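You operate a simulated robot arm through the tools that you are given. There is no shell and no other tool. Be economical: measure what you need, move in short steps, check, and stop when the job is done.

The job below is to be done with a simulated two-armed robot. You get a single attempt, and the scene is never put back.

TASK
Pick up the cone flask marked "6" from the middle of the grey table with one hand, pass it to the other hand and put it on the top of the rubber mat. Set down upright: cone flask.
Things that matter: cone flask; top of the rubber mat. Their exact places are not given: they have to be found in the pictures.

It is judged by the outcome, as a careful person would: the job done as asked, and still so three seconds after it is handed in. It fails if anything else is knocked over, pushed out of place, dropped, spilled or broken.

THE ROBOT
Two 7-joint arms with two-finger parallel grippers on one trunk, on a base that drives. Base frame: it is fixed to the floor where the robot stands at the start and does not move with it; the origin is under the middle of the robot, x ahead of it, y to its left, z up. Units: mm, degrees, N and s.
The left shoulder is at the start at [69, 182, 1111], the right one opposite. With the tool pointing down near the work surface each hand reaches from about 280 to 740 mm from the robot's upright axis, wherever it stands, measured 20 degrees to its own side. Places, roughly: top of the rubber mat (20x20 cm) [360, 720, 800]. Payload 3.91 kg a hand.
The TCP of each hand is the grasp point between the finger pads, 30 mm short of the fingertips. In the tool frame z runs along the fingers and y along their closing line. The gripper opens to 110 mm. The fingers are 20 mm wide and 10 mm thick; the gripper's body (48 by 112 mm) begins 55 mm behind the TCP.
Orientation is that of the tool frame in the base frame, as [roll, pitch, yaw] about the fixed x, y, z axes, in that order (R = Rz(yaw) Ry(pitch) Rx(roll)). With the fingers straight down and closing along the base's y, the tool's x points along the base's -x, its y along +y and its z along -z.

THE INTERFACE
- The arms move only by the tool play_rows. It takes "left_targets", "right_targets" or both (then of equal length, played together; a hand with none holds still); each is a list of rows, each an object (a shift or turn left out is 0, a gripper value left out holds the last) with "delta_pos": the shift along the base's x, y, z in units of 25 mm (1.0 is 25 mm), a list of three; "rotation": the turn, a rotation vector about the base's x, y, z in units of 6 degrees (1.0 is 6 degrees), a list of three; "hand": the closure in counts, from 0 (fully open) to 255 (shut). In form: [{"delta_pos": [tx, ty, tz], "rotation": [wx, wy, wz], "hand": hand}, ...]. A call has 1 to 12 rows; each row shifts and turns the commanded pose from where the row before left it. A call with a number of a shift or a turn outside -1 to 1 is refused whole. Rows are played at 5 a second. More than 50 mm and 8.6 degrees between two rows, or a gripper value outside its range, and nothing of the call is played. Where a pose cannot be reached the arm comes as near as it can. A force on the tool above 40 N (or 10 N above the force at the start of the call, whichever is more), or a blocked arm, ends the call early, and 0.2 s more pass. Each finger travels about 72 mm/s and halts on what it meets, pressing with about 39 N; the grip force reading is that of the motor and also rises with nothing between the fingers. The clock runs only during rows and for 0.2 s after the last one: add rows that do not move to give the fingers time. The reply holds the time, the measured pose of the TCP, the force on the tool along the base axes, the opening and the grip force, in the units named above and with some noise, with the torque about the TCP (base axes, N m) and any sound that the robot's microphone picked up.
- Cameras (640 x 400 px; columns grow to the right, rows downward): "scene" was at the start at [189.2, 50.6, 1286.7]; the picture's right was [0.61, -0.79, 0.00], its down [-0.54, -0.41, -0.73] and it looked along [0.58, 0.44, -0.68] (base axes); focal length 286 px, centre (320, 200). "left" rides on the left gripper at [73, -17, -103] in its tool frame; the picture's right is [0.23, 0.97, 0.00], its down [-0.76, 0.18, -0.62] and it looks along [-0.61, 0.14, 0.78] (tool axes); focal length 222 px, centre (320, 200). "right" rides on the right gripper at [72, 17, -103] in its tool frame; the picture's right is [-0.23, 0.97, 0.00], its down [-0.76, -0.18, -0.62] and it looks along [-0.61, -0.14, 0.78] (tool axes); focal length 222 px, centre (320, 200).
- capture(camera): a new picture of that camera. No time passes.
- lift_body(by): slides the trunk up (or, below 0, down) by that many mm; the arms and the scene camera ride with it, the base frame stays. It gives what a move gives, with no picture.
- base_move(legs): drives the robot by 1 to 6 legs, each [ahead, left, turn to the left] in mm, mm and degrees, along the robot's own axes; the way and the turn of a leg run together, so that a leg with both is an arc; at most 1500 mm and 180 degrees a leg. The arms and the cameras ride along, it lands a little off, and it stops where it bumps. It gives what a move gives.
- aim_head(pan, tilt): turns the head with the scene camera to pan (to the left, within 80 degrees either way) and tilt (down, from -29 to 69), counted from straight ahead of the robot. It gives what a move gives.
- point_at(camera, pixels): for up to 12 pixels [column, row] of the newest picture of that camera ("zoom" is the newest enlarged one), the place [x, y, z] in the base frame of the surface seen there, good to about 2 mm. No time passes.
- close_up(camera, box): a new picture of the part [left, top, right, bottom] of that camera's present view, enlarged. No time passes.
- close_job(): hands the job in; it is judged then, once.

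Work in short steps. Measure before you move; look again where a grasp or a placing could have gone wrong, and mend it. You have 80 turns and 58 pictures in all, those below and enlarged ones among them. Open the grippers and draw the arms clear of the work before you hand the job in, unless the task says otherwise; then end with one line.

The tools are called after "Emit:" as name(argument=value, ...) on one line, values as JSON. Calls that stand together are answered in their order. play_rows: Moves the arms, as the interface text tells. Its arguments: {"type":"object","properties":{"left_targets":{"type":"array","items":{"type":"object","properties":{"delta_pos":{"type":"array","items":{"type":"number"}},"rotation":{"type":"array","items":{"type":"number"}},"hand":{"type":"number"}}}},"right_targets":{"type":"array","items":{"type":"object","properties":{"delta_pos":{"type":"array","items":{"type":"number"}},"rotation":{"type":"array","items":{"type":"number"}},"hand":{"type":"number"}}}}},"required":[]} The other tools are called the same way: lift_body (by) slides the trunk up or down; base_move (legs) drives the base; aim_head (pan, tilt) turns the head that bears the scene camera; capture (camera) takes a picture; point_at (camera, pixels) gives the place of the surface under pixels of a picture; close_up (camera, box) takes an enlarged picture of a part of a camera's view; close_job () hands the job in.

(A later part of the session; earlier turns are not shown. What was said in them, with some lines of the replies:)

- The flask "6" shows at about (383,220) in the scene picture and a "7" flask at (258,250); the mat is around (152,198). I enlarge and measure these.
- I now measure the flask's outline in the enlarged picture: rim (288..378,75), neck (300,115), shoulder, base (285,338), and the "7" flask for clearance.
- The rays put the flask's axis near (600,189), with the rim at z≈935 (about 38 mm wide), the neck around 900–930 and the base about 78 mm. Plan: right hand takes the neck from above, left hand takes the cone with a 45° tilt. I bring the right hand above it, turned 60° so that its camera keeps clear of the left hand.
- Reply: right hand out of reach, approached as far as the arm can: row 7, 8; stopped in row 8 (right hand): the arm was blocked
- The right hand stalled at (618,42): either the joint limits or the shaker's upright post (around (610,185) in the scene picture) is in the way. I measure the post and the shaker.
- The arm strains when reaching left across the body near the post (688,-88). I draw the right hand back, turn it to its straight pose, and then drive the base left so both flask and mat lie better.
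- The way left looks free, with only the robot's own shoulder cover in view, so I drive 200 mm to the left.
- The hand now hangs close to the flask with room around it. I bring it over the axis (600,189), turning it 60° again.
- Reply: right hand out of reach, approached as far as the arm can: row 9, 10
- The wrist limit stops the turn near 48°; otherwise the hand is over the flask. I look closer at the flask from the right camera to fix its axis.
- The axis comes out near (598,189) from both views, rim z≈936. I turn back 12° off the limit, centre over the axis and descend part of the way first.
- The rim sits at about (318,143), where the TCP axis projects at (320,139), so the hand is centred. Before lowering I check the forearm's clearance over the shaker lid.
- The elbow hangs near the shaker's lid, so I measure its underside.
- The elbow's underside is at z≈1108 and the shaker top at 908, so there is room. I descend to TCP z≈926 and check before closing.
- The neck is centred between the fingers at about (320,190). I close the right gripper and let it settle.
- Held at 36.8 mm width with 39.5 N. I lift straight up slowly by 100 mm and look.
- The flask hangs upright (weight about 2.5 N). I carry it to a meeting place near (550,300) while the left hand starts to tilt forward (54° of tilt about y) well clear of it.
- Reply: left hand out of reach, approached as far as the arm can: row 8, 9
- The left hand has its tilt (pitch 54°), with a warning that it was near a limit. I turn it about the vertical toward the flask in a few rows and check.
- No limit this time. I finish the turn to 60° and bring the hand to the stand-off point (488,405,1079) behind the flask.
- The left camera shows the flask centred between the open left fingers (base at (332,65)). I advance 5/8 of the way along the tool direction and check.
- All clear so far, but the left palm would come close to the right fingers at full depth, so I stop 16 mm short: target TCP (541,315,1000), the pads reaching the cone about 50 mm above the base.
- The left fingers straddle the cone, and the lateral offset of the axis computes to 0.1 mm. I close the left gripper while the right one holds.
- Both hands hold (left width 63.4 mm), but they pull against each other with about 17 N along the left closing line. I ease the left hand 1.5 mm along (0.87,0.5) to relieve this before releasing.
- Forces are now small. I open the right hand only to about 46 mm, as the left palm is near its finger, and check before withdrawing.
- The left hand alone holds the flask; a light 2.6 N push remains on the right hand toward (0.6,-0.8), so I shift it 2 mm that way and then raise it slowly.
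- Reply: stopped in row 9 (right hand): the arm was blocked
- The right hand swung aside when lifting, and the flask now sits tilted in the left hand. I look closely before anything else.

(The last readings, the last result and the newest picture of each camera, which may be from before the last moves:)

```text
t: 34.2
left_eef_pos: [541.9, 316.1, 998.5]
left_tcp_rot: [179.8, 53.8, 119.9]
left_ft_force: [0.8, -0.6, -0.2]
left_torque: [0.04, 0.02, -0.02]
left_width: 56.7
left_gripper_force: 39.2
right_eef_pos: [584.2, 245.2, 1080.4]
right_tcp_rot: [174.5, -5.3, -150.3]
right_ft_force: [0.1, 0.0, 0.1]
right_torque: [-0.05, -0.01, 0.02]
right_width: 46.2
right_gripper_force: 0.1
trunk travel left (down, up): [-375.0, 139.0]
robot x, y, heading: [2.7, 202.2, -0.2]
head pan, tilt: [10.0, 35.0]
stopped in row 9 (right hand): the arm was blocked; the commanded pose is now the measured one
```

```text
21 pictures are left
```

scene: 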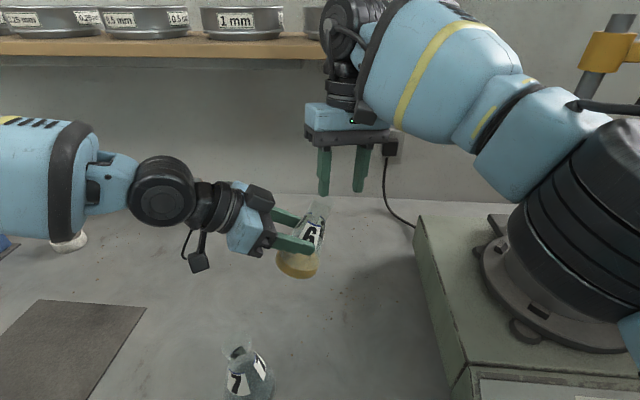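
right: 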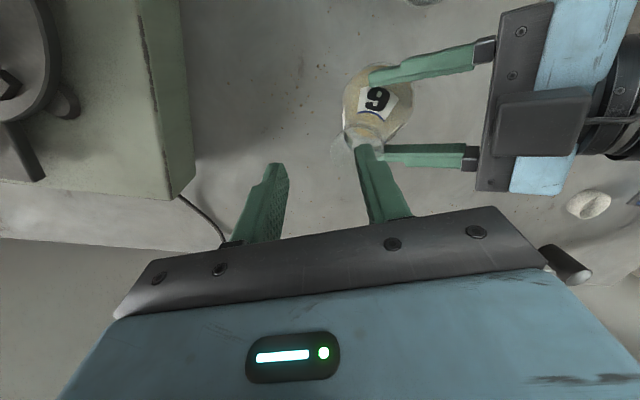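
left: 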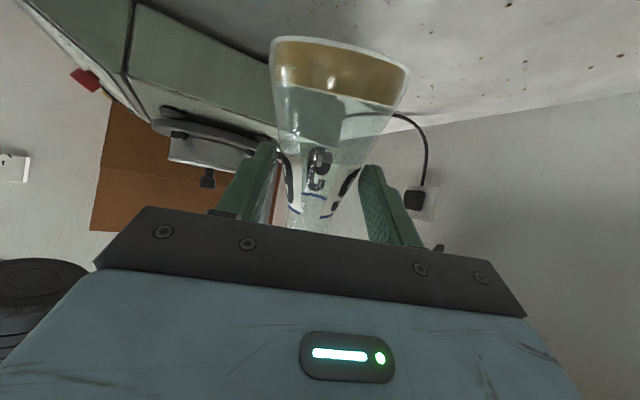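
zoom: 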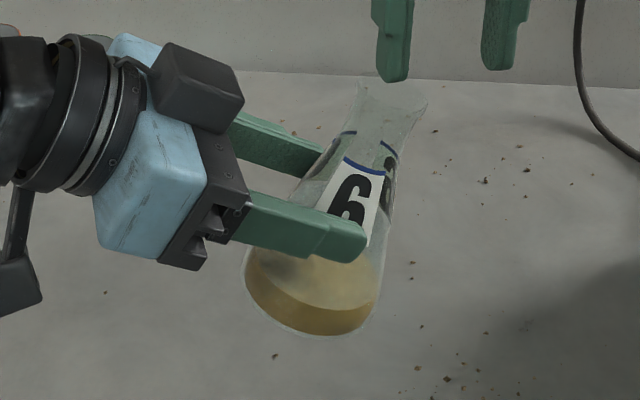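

No spill is visible: the liquid is all in the flask, which has pivoted forward by some 20° in the left grip. I check what blocked the right wrist, perhaps the shelf at (310,45).

Emit:
point_at(camera="scene", pixels=[[100, 50], [280, 50], [318, 45], [240, 25], [300, 62], [330, 40], [340, 60], [345, 80], [345, 115], [350, 15], [375, 130], [420, 60]])

Emit:
aim_head(pan=5, tilt=10)

Emit:
capture(camera="scene")

```text
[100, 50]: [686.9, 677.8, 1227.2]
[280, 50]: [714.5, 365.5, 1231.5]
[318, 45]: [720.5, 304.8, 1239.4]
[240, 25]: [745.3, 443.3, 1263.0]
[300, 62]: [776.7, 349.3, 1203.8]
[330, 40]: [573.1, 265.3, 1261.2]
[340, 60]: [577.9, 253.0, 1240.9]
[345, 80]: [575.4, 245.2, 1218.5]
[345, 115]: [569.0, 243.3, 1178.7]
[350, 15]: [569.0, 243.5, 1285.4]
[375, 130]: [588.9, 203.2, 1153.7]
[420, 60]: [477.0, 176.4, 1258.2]
```

```text
t: 35.1
left_eef_pos: [542.1, 316.4, 998.1]
left_tcp_rot: [179.8, 54.0, 119.9]
left_ft_force: [0.5, -0.6, -0.5]
left_torque: [0.06, 0.01, 0.05]
left_width: 56.9
left_gripper_force: 39.0
right_eef_pos: [584.7, 245.1, 1082.9]
right_tcp_rot: [174.5, -5.3, -150.3]
right_ft_force: [0.1, -0.2, 0.3]
right_torque: [-0.03, 0.03, 0.01]
right_width: 46.2
right_gripper_force: 0.0
trunk travel left (down, up): [-375.0, 139.0]
robot x, y, heading: [0.3, 197.2, -0.4]
head pan, tilt: [5.0, 10.0]
```

```text
20 pictures are left
```

scene: 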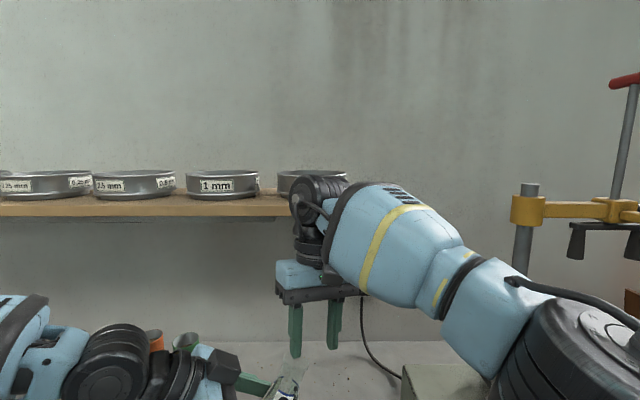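

The shelf's corner is at about (720,305,1235), and the right wrist ran into it on the way up. I draw the right hand off toward -x/-y with little rise, then look.

Emit:
play_rows(right_targets=[{"delta_pos": [-0.1, -0.1, 0.25]}, {"delta_pos": [-0.1, -0.1, 0.25]}, {"delta_pos": [-0.1, -0.5, 0.1]}, {"delta_pos": [-0.1, -0.7, 0]}, {"delta_pos": [-0.1, -0.7, 0]}, {"delta_pos": [-0.1, -0.7, 0]}, {}])

Emit:
aim_head(pan=10, tilt=30)

Emit:
capture(camera="scene")

```text
t: 36.7
left_eef_pos: [542.0, 316.8, 999.0]
left_tcp_rot: [179.9, 53.9, 119.9]
left_ft_force: [0.4, -1.1, -0.2]
left_torque: [0.04, 0.02, 0.0]
left_width: 56.7
left_gripper_force: 39.1
right_eef_pos: [568.7, 174.8, 1098.2]
right_tcp_rot: [174.6, -5.4, -150.0]
right_ft_force: [-0.4, -0.2, 0.3]
right_torque: [0.01, 0.02, 0.0]
right_width: 46.3
right_gripper_force: 0.1
trunk travel left (down, up): [-375.0, 139.0]
robot x, y, heading: [-1.4, 199.9, -0.0]
head pan, tilt: [5.0, 10.0]
```

```text
t: 37.5
left_eef_pos: [541.8, 316.3, 997.9]
left_tcp_rot: [179.9, 53.9, 119.8]
left_ft_force: [-0.4, -0.8, -0.3]
left_torque: [0.03, -0.01, 0.0]
left_width: 56.7
left_gripper_force: 39.0
right_eef_pos: [568.3, 175.2, 1097.3]
right_tcp_rot: [174.4, -5.3, -150.1]
right_ft_force: [-0.4, -0.8, -0.3]
right_torque: [-0.02, 0.0, -0.01]
right_width: 46.3
right_gripper_force: 0.0
trunk travel left (down, up): [-375.0, 139.0]
robot x, y, heading: [2.3, 196.5, -0.2]
head pan, tilt: [10.0, 30.0]
```

```text
19 pictures are left
```

scene: 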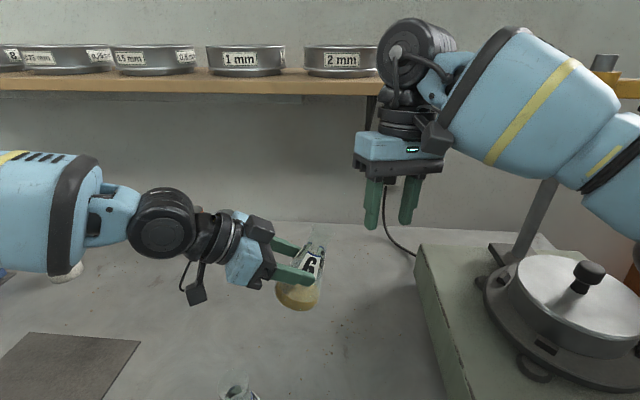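

The sieves stand as before. Now I bring the left hand a little lower and nearer, straighten the right tool, shut its fingers and place them in front of the flask's rim, to push the rim back upright.

Emit:
play_rows(right_targets=[{"rotation": [-0.18, -0.61, 0], "hand": 255}, {"rotation": [-0.18, -0.61, 0]}, {"delta_pos": [0, 0.5, -0.57]}, {"delta_pos": [0, 0.5, -0.57]}, {"delta_pos": [0, 0.5, -0.57]}, {"delta_pos": [0, 0.5, -0.57]}, {}], left_targets=[{"delta_pos": [-0.15, 0, -0.25]}, {"delta_pos": [-0.2, 0, -0.35]}, {"delta_pos": [-0.2, 0, -0.35]}, {"delta_pos": [-0.2, 0, -0.35]}, {"delta_pos": [-0.05, 0, -0.1]}, {}, {}])

Emit:
close_up(camera="scene", box=[220, 140, 420, 320])

Emit:
capture(camera="right")

```text
t: 39.1
left_eef_pos: [521.9, 315.4, 964.5]
left_tcp_rot: [179.9, 53.8, 119.9]
left_ft_force: [0.4, -1.2, -0.2]
left_torque: [0.04, 0.02, -0.01]
left_width: 56.7
left_gripper_force: 38.1
right_eef_pos: [568.1, 225.8, 1040.1]
right_tcp_rot: [-179.9, 0.0, -150.4]
right_ft_force: [0.4, 0.1, -0.6]
right_torque: [0.0, -0.04, 0.01]
right_width: 0.0
right_gripper_force: 38.1
trunk travel left (down, up): [-375.0, 139.0]
robot x, y, heading: [-1.0, 201.3, 0.0]
head pan, tilt: [10.0, 30.0]
```

```text
2.22 times, centred on (320, 230) of scene
```

zoom: 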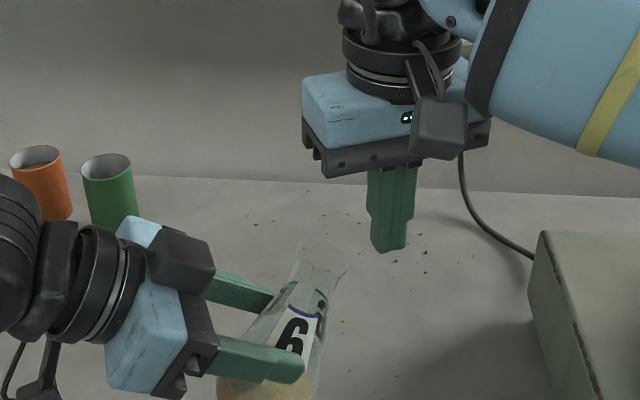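

```text
17 pictures are left
```

right: 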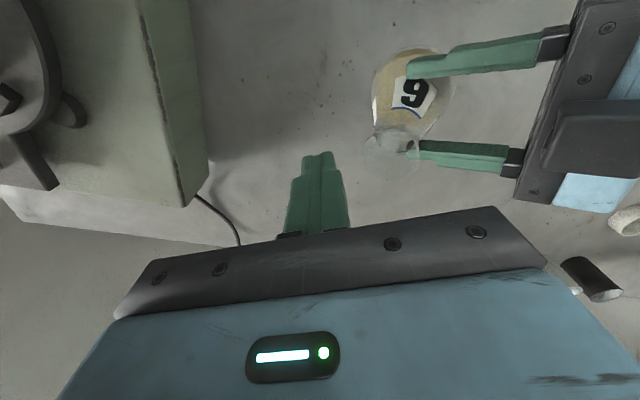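

By the right camera the rim centre lies 46 mm ahead of the fingers at z≈1018, so the lean is about 25° and the push line is right. I lower 12 mm and push slowly along (-0.5,0.87).

Emit:
play_rows(right_targets=[{"delta_pos": [0, 0, -0.24]}, {"delta_pos": [0, 0, -0.24]}, {"delta_pos": [-0.15, 0.26, 0]}, {"delta_pos": [-0.15, 0.26, 0]}, {"delta_pos": [-0.15, 0.26, 0]}, {"delta_pos": [-0.15, 0.26, 0]}, {"delta_pos": [-0.15, 0.26, 0]}, {}])

Emit:
close_up(camera="scene", box=[220, 180, 400, 340])

```text
t: 40.9
left_eef_pos: [522.1, 316.2, 963.7]
left_tcp_rot: [179.9, 53.8, 119.9]
left_ft_force: [-3.1, 7.7, 0.4]
left_torque: [-0.35, -0.21, 0.02]
left_width: 51.8
left_gripper_force: 39.3
right_eef_pos: [550.7, 258.5, 1028.6]
right_tcp_rot: [-179.9, -0.1, -150.4]
right_ft_force: [3.4, -7.3, -2.4]
right_torque: [-0.17, -0.08, -0.08]
right_width: 0.0
right_gripper_force: 38.0
trunk travel left (down, up): [-375.0, 139.0]
robot x, y, heading: [0.4, 197.9, -0.3]
head pan, tilt: [10.0, 30.0]
```

```text
2.50 times, centred on (310, 260) of scene
```

zoom: 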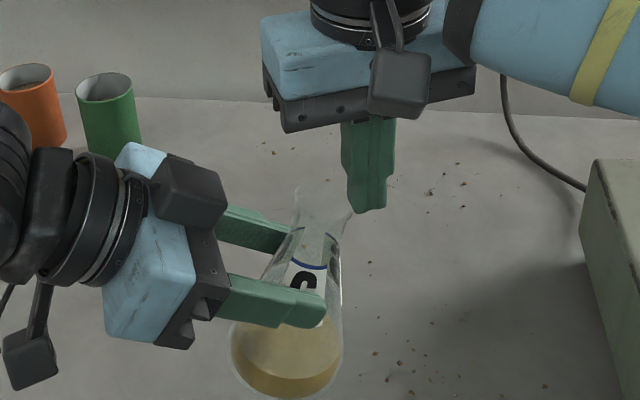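

The lean has dropped to roughly 12°, though the cone crept a little lower in the grip (width 51.8). I push 13 mm further, slower.

Emit:
play_rows(right_targets=[{"delta_pos": [-0.085, 0.147, 0]}, {"delta_pos": [-0.085, 0.147, 0]}, {"delta_pos": [-0.085, 0.147, 0]}, {}])

Emit:
close_up(camera="scene", box=[220, 180, 400, 340])

```text
t: 41.9
left_eef_pos: [522.7, 317.0, 964.2]
left_tcp_rot: [179.9, 53.9, 119.8]
left_ft_force: [-4.6, 8.6, 2.3]
left_torque: [-0.46, -0.26, 0.06]
left_width: 49.0
left_gripper_force: 39.6
right_eef_pos: [543.7, 268.5, 1027.8]
right_tcp_rot: [-179.9, 0.0, -150.4]
right_ft_force: [4.4, -9.6, -4.0]
right_torque: [-0.29, -0.1, -0.11]
right_width: 0.2
right_gripper_force: 37.8
trunk travel left (down, up): [-375.0, 139.0]
robot x, y, heading: [-1.2, 195.9, -0.4]
head pan, tilt: [10.0, 30.0]
```

```text
2.50 times, centred on (310, 260) of scene
```

zoom: 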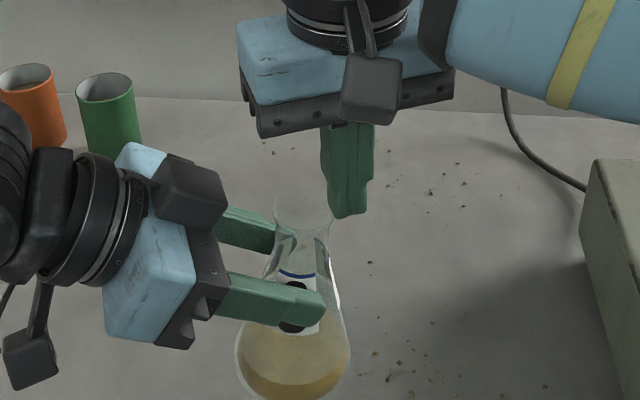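

The flask now stands close to upright in the left grip (rim (300,205), base (293,355)). I withdraw the right hand forward-right and away.

Emit:
play_rows(right_targets=[{"delta_pos": [0.1, -0.2, 0]}, {"delta_pos": [0.2, -0.4, 0]}, {"delta_pos": [0.2, -0.7, 0.1]}, {"delta_pos": [0.1, -0.9, 0.2]}, {"delta_pos": [0, -0.9, 0.3]}, {"delta_pos": [-0.2, -0.9, 0.3]}, {"delta_pos": [-0.4, -0.9, 0.3]}, {"delta_pos": [-0.6, -0.6, 0.3]}, {}])

Emit:
capture(camera="scene")

```text
t: 43.9
left_eef_pos: [522.6, 316.8, 965.1]
left_tcp_rot: [179.8, 53.8, 119.9]
left_ft_force: [-0.7, -0.4, -0.4]
left_torque: [0.07, 0.01, -0.01]
left_width: 48.7
left_gripper_force: 39.0
right_eef_pos: [527.3, 132.3, 1065.0]
right_tcp_rot: [-180.0, 0.0, -150.4]
right_ft_force: [0.1, -0.4, 0.2]
right_torque: [-0.01, 0.0, 0.02]
right_width: 0.1
right_gripper_force: 37.4
trunk travel left (down, up): [-375.0, 139.0]
robot x, y, heading: [-1.9, 198.1, -0.0]
head pan, tilt: [10.0, 30.0]
```

```text
14 pictures are left
```

scene: 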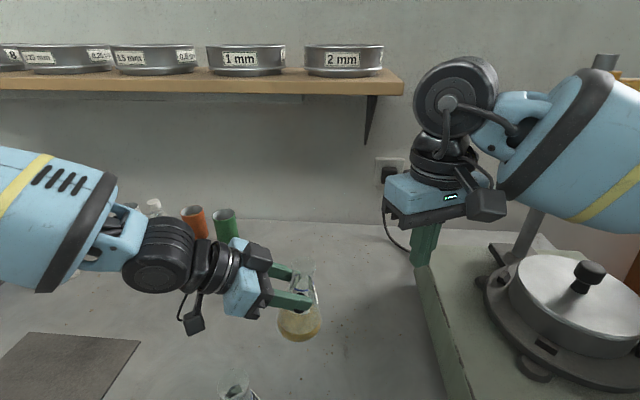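

Right hand is clear and the flask hangs upright. I raise the left hand and carry the flask toward the mat, turning slowly the other way about the vertical.

Emit:
play_rows(left_targets=[{"delta_pos": [0, 0, 0.3], "rotation": [0, 0, 0.2]}, {"delta_pos": [0, 0, 0.5], "rotation": [0, 0, 0.4]}, {"delta_pos": [0, 0, 0.5], "rotation": [0, 0, 0.6]}, {"delta_pos": [0, 0.2, 0.5], "rotation": [0, 0, 0.6]}, {"delta_pos": [0, 0.4, 0.5], "rotation": [0, 0, 0.6]}, {"delta_pos": [0, 0.5, 0.4], "rotation": [0, 0, 0.6]}, {"delta_pos": [0, 0.5, 0.2], "rotation": [0, 0, 0.6]}, {"delta_pos": [0, 0.5, 0], "rotation": [0, 0, 0.6]}, {"delta_pos": [0, 0.5, 0], "rotation": [0, 0, 0.6]}, {"delta_pos": [0, 0.5, 0], "rotation": [0, 0, 0.6]}, {"delta_pos": [0, 0.5, 0], "rotation": [0, 0, 0.6]}, {"delta_pos": [0, 0.5, 0], "rotation": [0, 0, 0.6]}])

```text
t: 46.5
left_eef_pos: [521.5, 480.5, 1017.9]
left_tcp_rot: [-179.6, 54.1, 159.5]
left_ft_force: [-0.1, -0.1, 0.8]
left_torque: [0.01, 0.05, 0.02]
left_width: 48.7
left_gripper_force: 38.8
left hand out of reach, approached as far as the arm can: row 3, 5, 6, 7, 8, 9, 10, 11, 12
right_eef_pos: [527.5, 131.9, 1064.8]
right_tcp_rot: [-179.9, 0.0, -150.4]
right_ft_force: [-0.5, 0.3, 0.4]
right_torque: [-0.01, 0.0, 0.02]
right_width: 0.0
right_gripper_force: 37.3
trunk travel left (down, up): [-375.0, 139.0]
robot x, y, heading: [0.6, 201.8, -0.2]
head pan, tilt: [10.0, 30.0]
```

The arm followed with limits noted and landed at (521,480,1018). I check with a picture that the flask is still well held.

Emit:
aim_head(pan=40, tilt=38)

Emit:
capture(camera="scene")

```text
t: 47.5
left_eef_pos: [521.5, 480.4, 1019.8]
left_tcp_rot: [-179.7, 54.1, 159.5]
left_ft_force: [0.5, -0.4, 0.2]
left_torque: [0.02, 0.03, -0.01]
left_width: 48.7
left_gripper_force: 39.0
right_eef_pos: [528.8, 131.9, 1063.9]
right_tcp_rot: [-179.8, 0.0, -150.3]
right_ft_force: [0.2, -0.1, -0.3]
right_torque: [0.0, -0.01, -0.01]
right_width: 0.1
right_gripper_force: 37.4
trunk travel left (down, up): [-375.0, 139.0]
robot x, y, heading: [-2.4, 200.9, -0.3]
head pan, tilt: [40.0, 38.0]
```

```text
13 pictures are left
```

scene: 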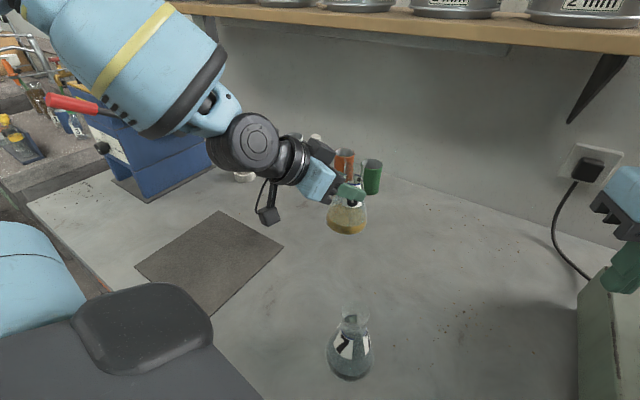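

The flask is upright and safe; the elbow is swung out to the left, so a hand direction of about -20° is natural. I drive the base back 120 mm to give the arm room over the mat.

Emit:
base_move(legs=[[-60, 0, 0], [-60, 0, 0]])

Emit:
play_rows(left_targets=[{"delta_pos": [0, 0.3, 0]}, {"delta_pos": [0, 0.5, 0]}, {"delta_pos": [0, 0.5, 0]}, {"delta_pos": [0, 0.5, 0]}, {"delta_pos": [0, 0.5, 0]}, {"delta_pos": [0, 0.5, 0]}, {"delta_pos": [0, 0.5, 0]}, {"delta_pos": [0, 0.4, 0]}, {}])

```text
t: 49.0
left_eef_pos: [400.1, 480.4, 1018.8]
left_tcp_rot: [-179.8, 54.1, 159.4]
left_ft_force: [-0.2, 0.7, -0.6]
left_torque: [0.03, 0.05, 0.0]
left_width: 48.4
left_gripper_force: 39.3
right_eef_pos: [405.8, 132.4, 1066.9]
right_tcp_rot: [-179.8, 0.2, -150.5]
right_ft_force: [-1.4, -0.7, 0.5]
right_torque: [-0.01, -0.04, 0.0]
right_width: 0.4
right_gripper_force: 38.0
trunk travel left (down, up): [-375.0, 139.0]
robot x, y, heading: [-117.7, 203.7, -0.3]
head pan, tilt: [40.0, 38.0]
```

```text
t: 51.0
left_eef_pos: [402.4, 574.2, 1019.1]
left_tcp_rot: [-179.7, 54.2, 159.4]
left_ft_force: [-1.0, 0.4, 0.0]
left_torque: [0.02, 0.05, 0.01]
left_width: 48.3
left_gripper_force: 38.9
right_eef_pos: [409.4, 131.2, 1065.0]
right_tcp_rot: [180.0, 0.0, -150.5]
right_ft_force: [0.0, -0.2, -0.4]
right_torque: [0.01, -0.03, -0.03]
right_width: 0.1
right_gripper_force: 37.6
trunk travel left (down, up): [-375.0, 139.0]
robot x, y, heading: [-118.8, 201.8, -0.3]
head pan, tilt: [40.0, 38.0]
```

No limits reported now. I carry on to TCP (350,711), which puts the flask over the middle of the mat.

Emit:
play_rows(left_targets=[{"delta_pos": [-0.1, 0.3, 0]}, {"delta_pos": [-0.2, 0.5, 0]}, {"delta_pos": [-0.2, 0.5, 0]}, {"delta_pos": [-0.2, 0.5, 0]}, {"delta_pos": [-0.2, 0.5, 0]}, {"delta_pos": [-0.2, 0.5, 0]}, {"delta_pos": [-0.2, 0.5, 0]}, {"delta_pos": [-0.2, 0.5, 0]}, {"delta_pos": [-0.2, 0.5, 0]}, {"delta_pos": [-0.2, 0.5, 0]}, {"delta_pos": [-0.2, 0.6, 0]}, {}])

Emit:
aim_head(pan=45, tilt=38)

Emit:
capture(camera="scene")

```text
t: 53.6
left_eef_pos: [349.2, 709.0, 1019.0]
left_tcp_rot: [-179.7, 54.1, 159.5]
left_ft_force: [-0.5, -0.4, 0.6]
left_torque: [0.03, 0.04, -0.01]
left_width: 48.4
left_gripper_force: 39.0
right_eef_pos: [408.8, 132.0, 1063.4]
right_tcp_rot: [-180.0, 0.0, -150.3]
right_ft_force: [0.2, 0.1, -0.5]
right_torque: [-0.03, 0.0, 0.01]
right_width: 0.2
right_gripper_force: 37.7
trunk travel left (down, up): [-375.0, 139.0]
robot x, y, heading: [-115.5, 197.9, -0.3]
head pan, tilt: [40.0, 38.0]
```

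```text
t: 54.3
left_eef_pos: [349.3, 708.2, 1017.9]
left_tcp_rot: [-179.7, 54.1, 159.4]
left_ft_force: [-0.4, 0.0, -0.2]
left_torque: [0.04, 0.08, 0.01]
left_width: 48.2
left_gripper_force: 39.0
right_eef_pos: [407.8, 132.4, 1064.0]
right_tcp_rot: [-180.0, 0.0, -150.4]
right_ft_force: [-0.3, 1.5, -0.7]
right_torque: [0.01, 0.04, 0.04]
right_width: 0.0
right_gripper_force: 37.8
trunk travel left (down, up): [-375.0, 139.0]
robot x, y, heading: [-122.8, 199.4, -0.1]
head pan, tilt: [45.0, 38.0]
```

```text
12 pictures are left
```

scene: 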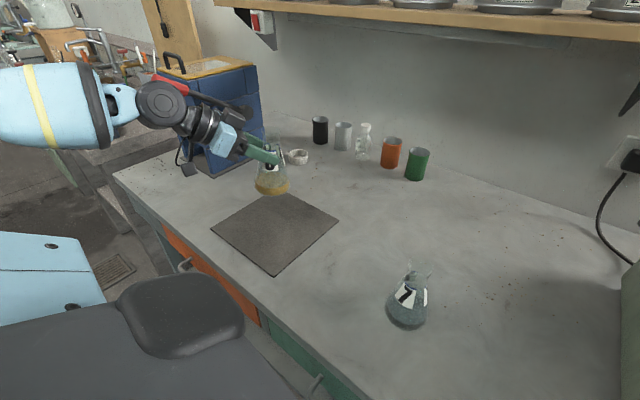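

The flask hangs over the mat region, base at about (272,190). I measure the flask, the wrist and the blue box before lowering.

Emit:
point_at(camera="scene", pixels=[[270, 186], [268, 165], [205, 130], [165, 110], [190, 170], [240, 80], [230, 165], [200, 65], [160, 75], [338, 215], [213, 230], [283, 272]])

Emit:
close_up(camera="scene", box=[150, 70, 350, 280])

```text
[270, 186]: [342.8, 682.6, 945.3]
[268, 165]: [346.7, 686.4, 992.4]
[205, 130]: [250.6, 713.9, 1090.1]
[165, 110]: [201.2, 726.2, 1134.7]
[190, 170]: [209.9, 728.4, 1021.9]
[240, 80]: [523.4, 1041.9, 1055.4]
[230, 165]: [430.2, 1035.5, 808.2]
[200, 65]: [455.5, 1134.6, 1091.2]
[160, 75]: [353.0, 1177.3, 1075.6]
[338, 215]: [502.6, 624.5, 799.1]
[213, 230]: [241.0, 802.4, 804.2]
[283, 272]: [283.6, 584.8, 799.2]
```

```text
1.90 times, centred on (250, 175) of scene
```

zoom: 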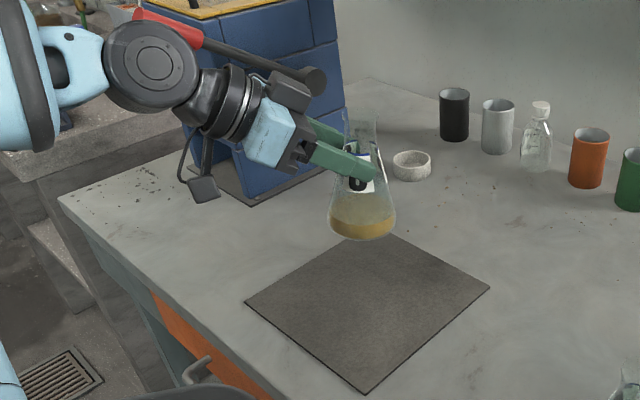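

The flask's axis is near (362,712), over the mat's middle (365,707), with its base at z≈930–940; the blue box (y>1030) is far. I lower 95 mm and look.

Emit:
play_rows(left_targets=[{"delta_pos": [0, 0, -0.3]}, {"delta_pos": [0, -0.05, -0.5]}, {"delta_pos": [0, -0.05, -0.5]}, {"delta_pos": [0, -0.05, -0.5]}, {"delta_pos": [0, 0, -0.5]}, {"delta_pos": [0, 0, -0.5]}, {"delta_pos": [0, 0, -0.5]}, {"delta_pos": [0, 0, -0.4]}, {}])

Emit:
close_up(camera="scene", box=[190, 110, 350, 280])

```text
t: 56.3
left_eef_pos: [347.4, 703.2, 927.6]
left_tcp_rot: [-179.9, 54.1, 159.4]
left_ft_force: [-0.1, 0.4, 0.2]
left_torque: [0.0, -0.01, 0.02]
left_width: 48.3
left_gripper_force: 39.3
right_eef_pos: [408.6, 132.1, 1064.2]
right_tcp_rot: [-179.9, 0.0, -150.4]
right_ft_force: [-0.1, -0.6, 0.4]
right_torque: [0.0, 0.04, 0.04]
right_width: 0.0
right_gripper_force: 37.4
trunk travel left (down, up): [-375.0, 139.0]
robot x, y, heading: [-118.1, 198.5, -0.2]
head pan, tilt: [45.0, 38.0]
```

```text
2.35 times, centred on (270, 195) of scene
```

zoom: 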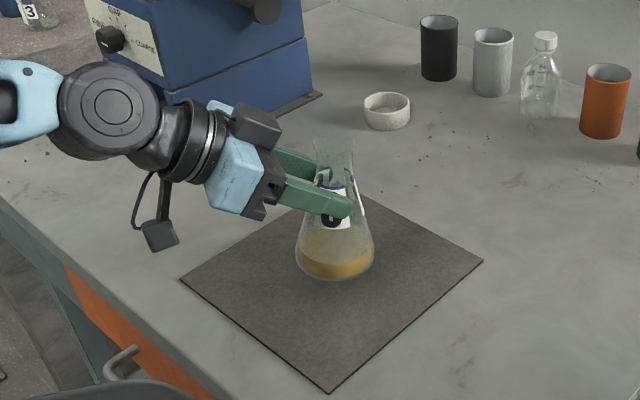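

The flask hangs centred over the mat, nearly upright. I measure its base height.

Emit:
point_at(camera="zoom", pixels=[[335, 268], [335, 277], [335, 283], [310, 270], [360, 272], [335, 240]])

```text
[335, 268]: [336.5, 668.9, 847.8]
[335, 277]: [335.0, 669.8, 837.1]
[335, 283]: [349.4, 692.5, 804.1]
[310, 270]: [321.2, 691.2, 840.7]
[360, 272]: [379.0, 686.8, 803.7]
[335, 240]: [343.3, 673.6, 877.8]
```

The base is at about z 834, 30 mm above the mat (804). I lower 24 mm, then go on in 2 mm steps, watching the force.

Emit:
play_rows(left_targets=[{"delta_pos": [0, 0, -0.3]}, {"delta_pos": [0, 0, -0.3]}, {"delta_pos": [0, 0, -0.2]}, {"delta_pos": [0, 0, -0.16]}, {}, {}])

Emit:
play_rows(left_targets=[{"delta_pos": [0, 0, -0.08]}, {"delta_pos": [0, 0, -0.08]}, {}])

Emit:
close_up(camera="scene", box=[220, 150, 320, 270])

```text
t: 57.7
left_eef_pos: [349.8, 704.4, 902.8]
left_tcp_rot: [-179.8, 54.2, 159.3]
left_ft_force: [-1.8, -0.8, 3.9]
left_torque: [-0.13, -0.08, -0.04]
left_width: 47.9
left_gripper_force: 39.0
right_eef_pos: [407.8, 132.1, 1064.9]
right_tcp_rot: [-179.9, 0.0, -150.4]
right_ft_force: [-0.7, -0.3, -0.1]
right_torque: [0.0, 0.02, -0.03]
right_width: 0.2
right_gripper_force: 37.6
trunk travel left (down, up): [-375.0, 139.0]
robot x, y, heading: [-118.5, 200.8, -0.3]
head pan, tilt: [45.0, 38.0]
```

```text
t: 58.5
left_eef_pos: [348.2, 703.8, 902.2]
left_tcp_rot: [179.7, 54.4, 159.0]
left_ft_force: [-4.9, 0.3, 26.4]
left_torque: [-0.44, -0.85, -0.07]
left_width: 48.0
left_gripper_force: 39.5
right_eef_pos: [406.8, 130.3, 1066.5]
right_tcp_rot: [180.0, 0.2, -150.4]
right_ft_force: [-0.3, 0.9, 0.6]
right_torque: [0.01, -0.01, 0.03]
right_width: 0.0
right_gripper_force: 38.0
trunk travel left (down, up): [-375.0, 139.0]
robot x, y, heading: [-120.3, 200.1, -0.5]
head pan, tilt: [45.0, 38.0]
```

```text
3.33 times, centred on (270, 210) of scene
```

zoom: 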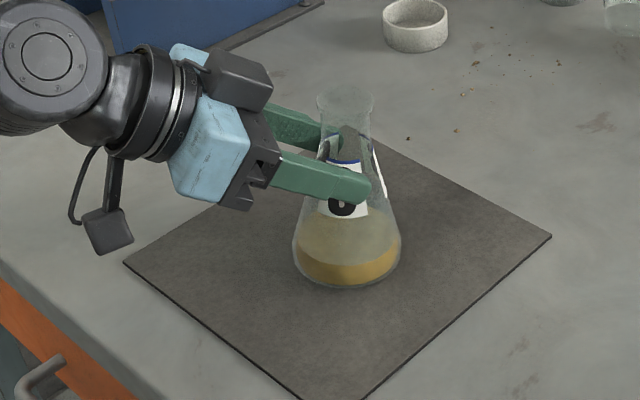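

The base rests on the mat (26 N upward). I back off about 3 mm to ease the load, then open the left gripper step by step.

Emit:
play_rows(left_targets=[{"delta_pos": [0, 0, 0.06]}, {"delta_pos": [0, 0, 0.05]}, {}])

Emit:
play_rows(left_targets=[{"hand": 143}, {"hand": 138}, {"hand": 128}, {"hand": 110}, {"hand": 80}, {"hand": 40}, {"hand": 0}, {}, {}])

Emit:
close_up(camera="scene", box=[220, 150, 320, 270])

```text
t: 59.3
left_eef_pos: [349.3, 704.5, 903.0]
left_tcp_rot: [179.9, 54.4, 159.3]
left_ft_force: [1.5, 3.9, 18.2]
left_torque: [0.03, -1.11, 0.21]
left_width: 48.3
left_gripper_force: 39.2
right_eef_pos: [406.9, 131.1, 1065.3]
right_tcp_rot: [179.9, 0.1, -150.3]
right_ft_force: [0.0, -0.5, -0.6]
right_torque: [-0.02, 0.04, 0.0]
right_width: 0.0
right_gripper_force: 37.5
trunk travel left (down, up): [-375.0, 139.0]
robot x, y, heading: [-118.9, 197.0, -0.4]
head pan, tilt: [45.0, 38.0]
```

```text
t: 61.3
left_eef_pos: [348.8, 703.6, 900.0]
left_tcp_rot: [-179.8, 54.2, 159.4]
left_ft_force: [-0.6, -0.4, -0.3]
left_torque: [-0.02, 0.0, 0.0]
left_width: 110.1
left_gripper_force: 0.1
right_eef_pos: [408.4, 132.4, 1065.7]
right_tcp_rot: [-179.8, 0.0, -150.4]
right_ft_force: [0.3, 0.2, 0.1]
right_torque: [-0.01, -0.03, -0.01]
right_width: 0.0
right_gripper_force: 38.2
trunk travel left (down, up): [-375.0, 139.0]
robot x, y, heading: [-116.3, 198.0, 0.1]
head pan, tilt: [45.0, 38.0]
```

```text
3.33 times, centred on (270, 210) of scene
```

zoom: 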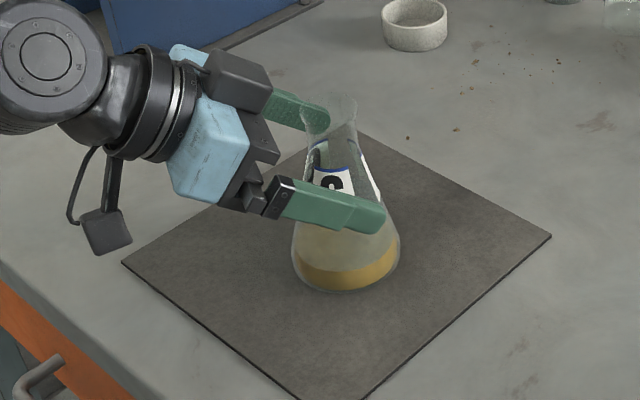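

The flask stands upright on the mat, free of the fingers. I withdraw the left hand back along its own direction in small rows.

Emit:
play_rows(left_targets=[{"delta_pos": [-0.3, 0.12, 0.28]}, {"delta_pos": [-0.4, 0.15, 0.4]}, {"delta_pos": [-0.4, 0.15, 0.4]}, {"delta_pos": [-0.4, 0.15, 0.4]}, {}])

Emit:
capture(camera="scene")

```text
t: 62.5
left_eef_pos: [310.5, 718.5, 937.4]
left_tcp_rot: [-179.7, 54.1, 159.5]
left_ft_force: [0.1, -0.2, 0.3]
left_torque: [-0.01, -0.01, 0.0]
left_width: 110.0
left_gripper_force: 0.0
right_eef_pos: [408.2, 132.3, 1064.6]
right_tcp_rot: [-180.0, 0.1, -150.4]
right_ft_force: [0.2, -0.4, 0.5]
right_torque: [0.0, 0.0, 0.0]
right_width: 0.0
right_gripper_force: 37.7
trunk travel left (down, up): [-375.0, 139.0]
robot x, y, heading: [-118.2, 200.3, -0.2]
head pan, tilt: [45.0, 38.0]
```

```text
7 pictures are left
```

scene: 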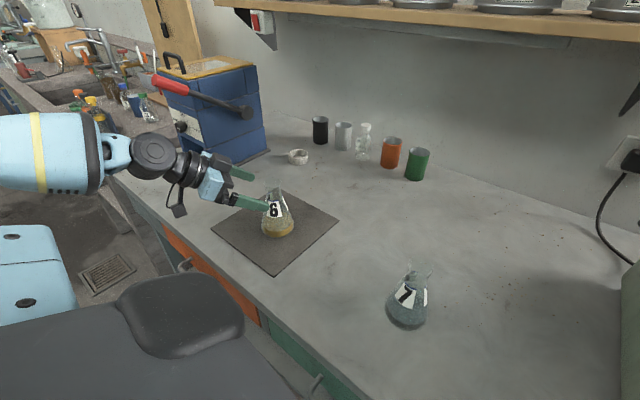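

Flask stands at (278,218) on the mat. I continue the left hand back and up clear of it, and open the right gripper where it hangs free.

Emit:
play_rows(left_targets=[{"delta_pos": [-0.4, 0.15, 0.4]}, {"delta_pos": [-0.4, 0.15, 0.4]}, {"delta_pos": [-0.4, 0.15, 0.4]}, {"delta_pos": [-0.4, 0.15, 0.4]}, {"delta_pos": [-0.3, 0.1, 0.5]}, {}], right_targets=[{"hand": 200}, {"hand": 120}, {"hand": 50}, {"hand": 0}, {"hand": 0}, {}])

Emit:
capture(camera="scene")

Emit:
close_up(camera="scene", box=[200, 150, 360, 280])

```text
t: 63.9
left_eef_pos: [263.0, 736.5, 992.1]
left_tcp_rot: [-179.6, 54.0, 159.5]
left_ft_force: [0.0, 0.9, 1.0]
left_torque: [0.01, 0.02, -0.02]
left_width: 109.9
left_gripper_force: 0.1
right_eef_pos: [408.8, 131.4, 1065.1]
right_tcp_rot: [-179.9, 0.0, -150.4]
right_ft_force: [0.0, 0.0, -0.2]
right_torque: [0.02, -0.02, 0.0]
right_width: 110.0
right_gripper_force: 0.0
trunk travel left (down, up): [-375.0, 139.0]
robot x, y, heading: [-121.1, 194.8, 0.1]
head pan, tilt: [45.0, 38.0]
```

```text
6 pictures are left
```

scene: 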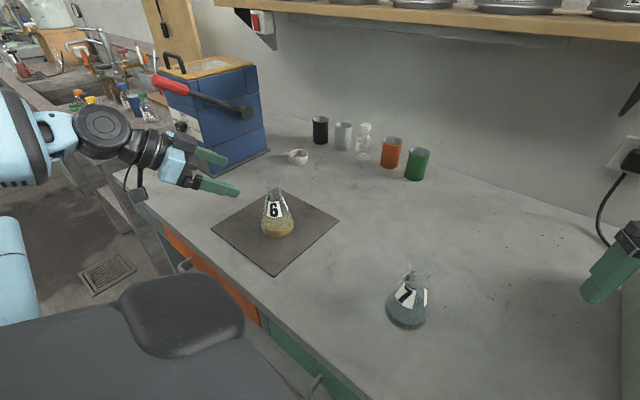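

```text
3.08 times, centred on (280, 215) of scene
```

zoom: 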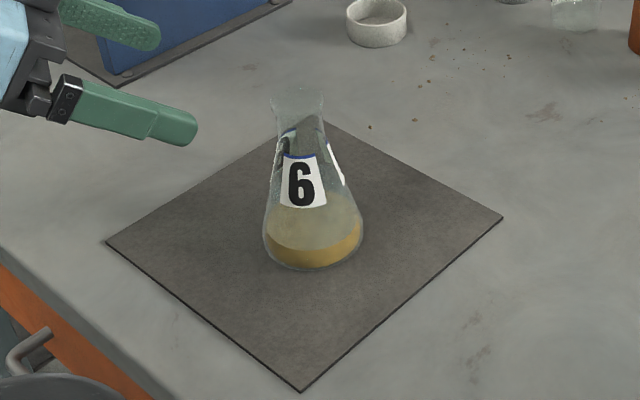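

The enlarged picture shows the flask upright near the mat's middle with its liquid in it. Flask 7 and the cups are unmoved, and both grippers are open and clear. I hand the job in.

Emit:
close_job()

```text
The job is handed in.
```

Flask "6" was passed from the right hand to the left and now stands upright near the middle of the rubber mat. During the pass the right wrist hit the shelf corner and the flask tipped about 25° in the left grip. I pushed it back upright; no spill showed in the pictures, and the sieves on the shelf stayed in place.
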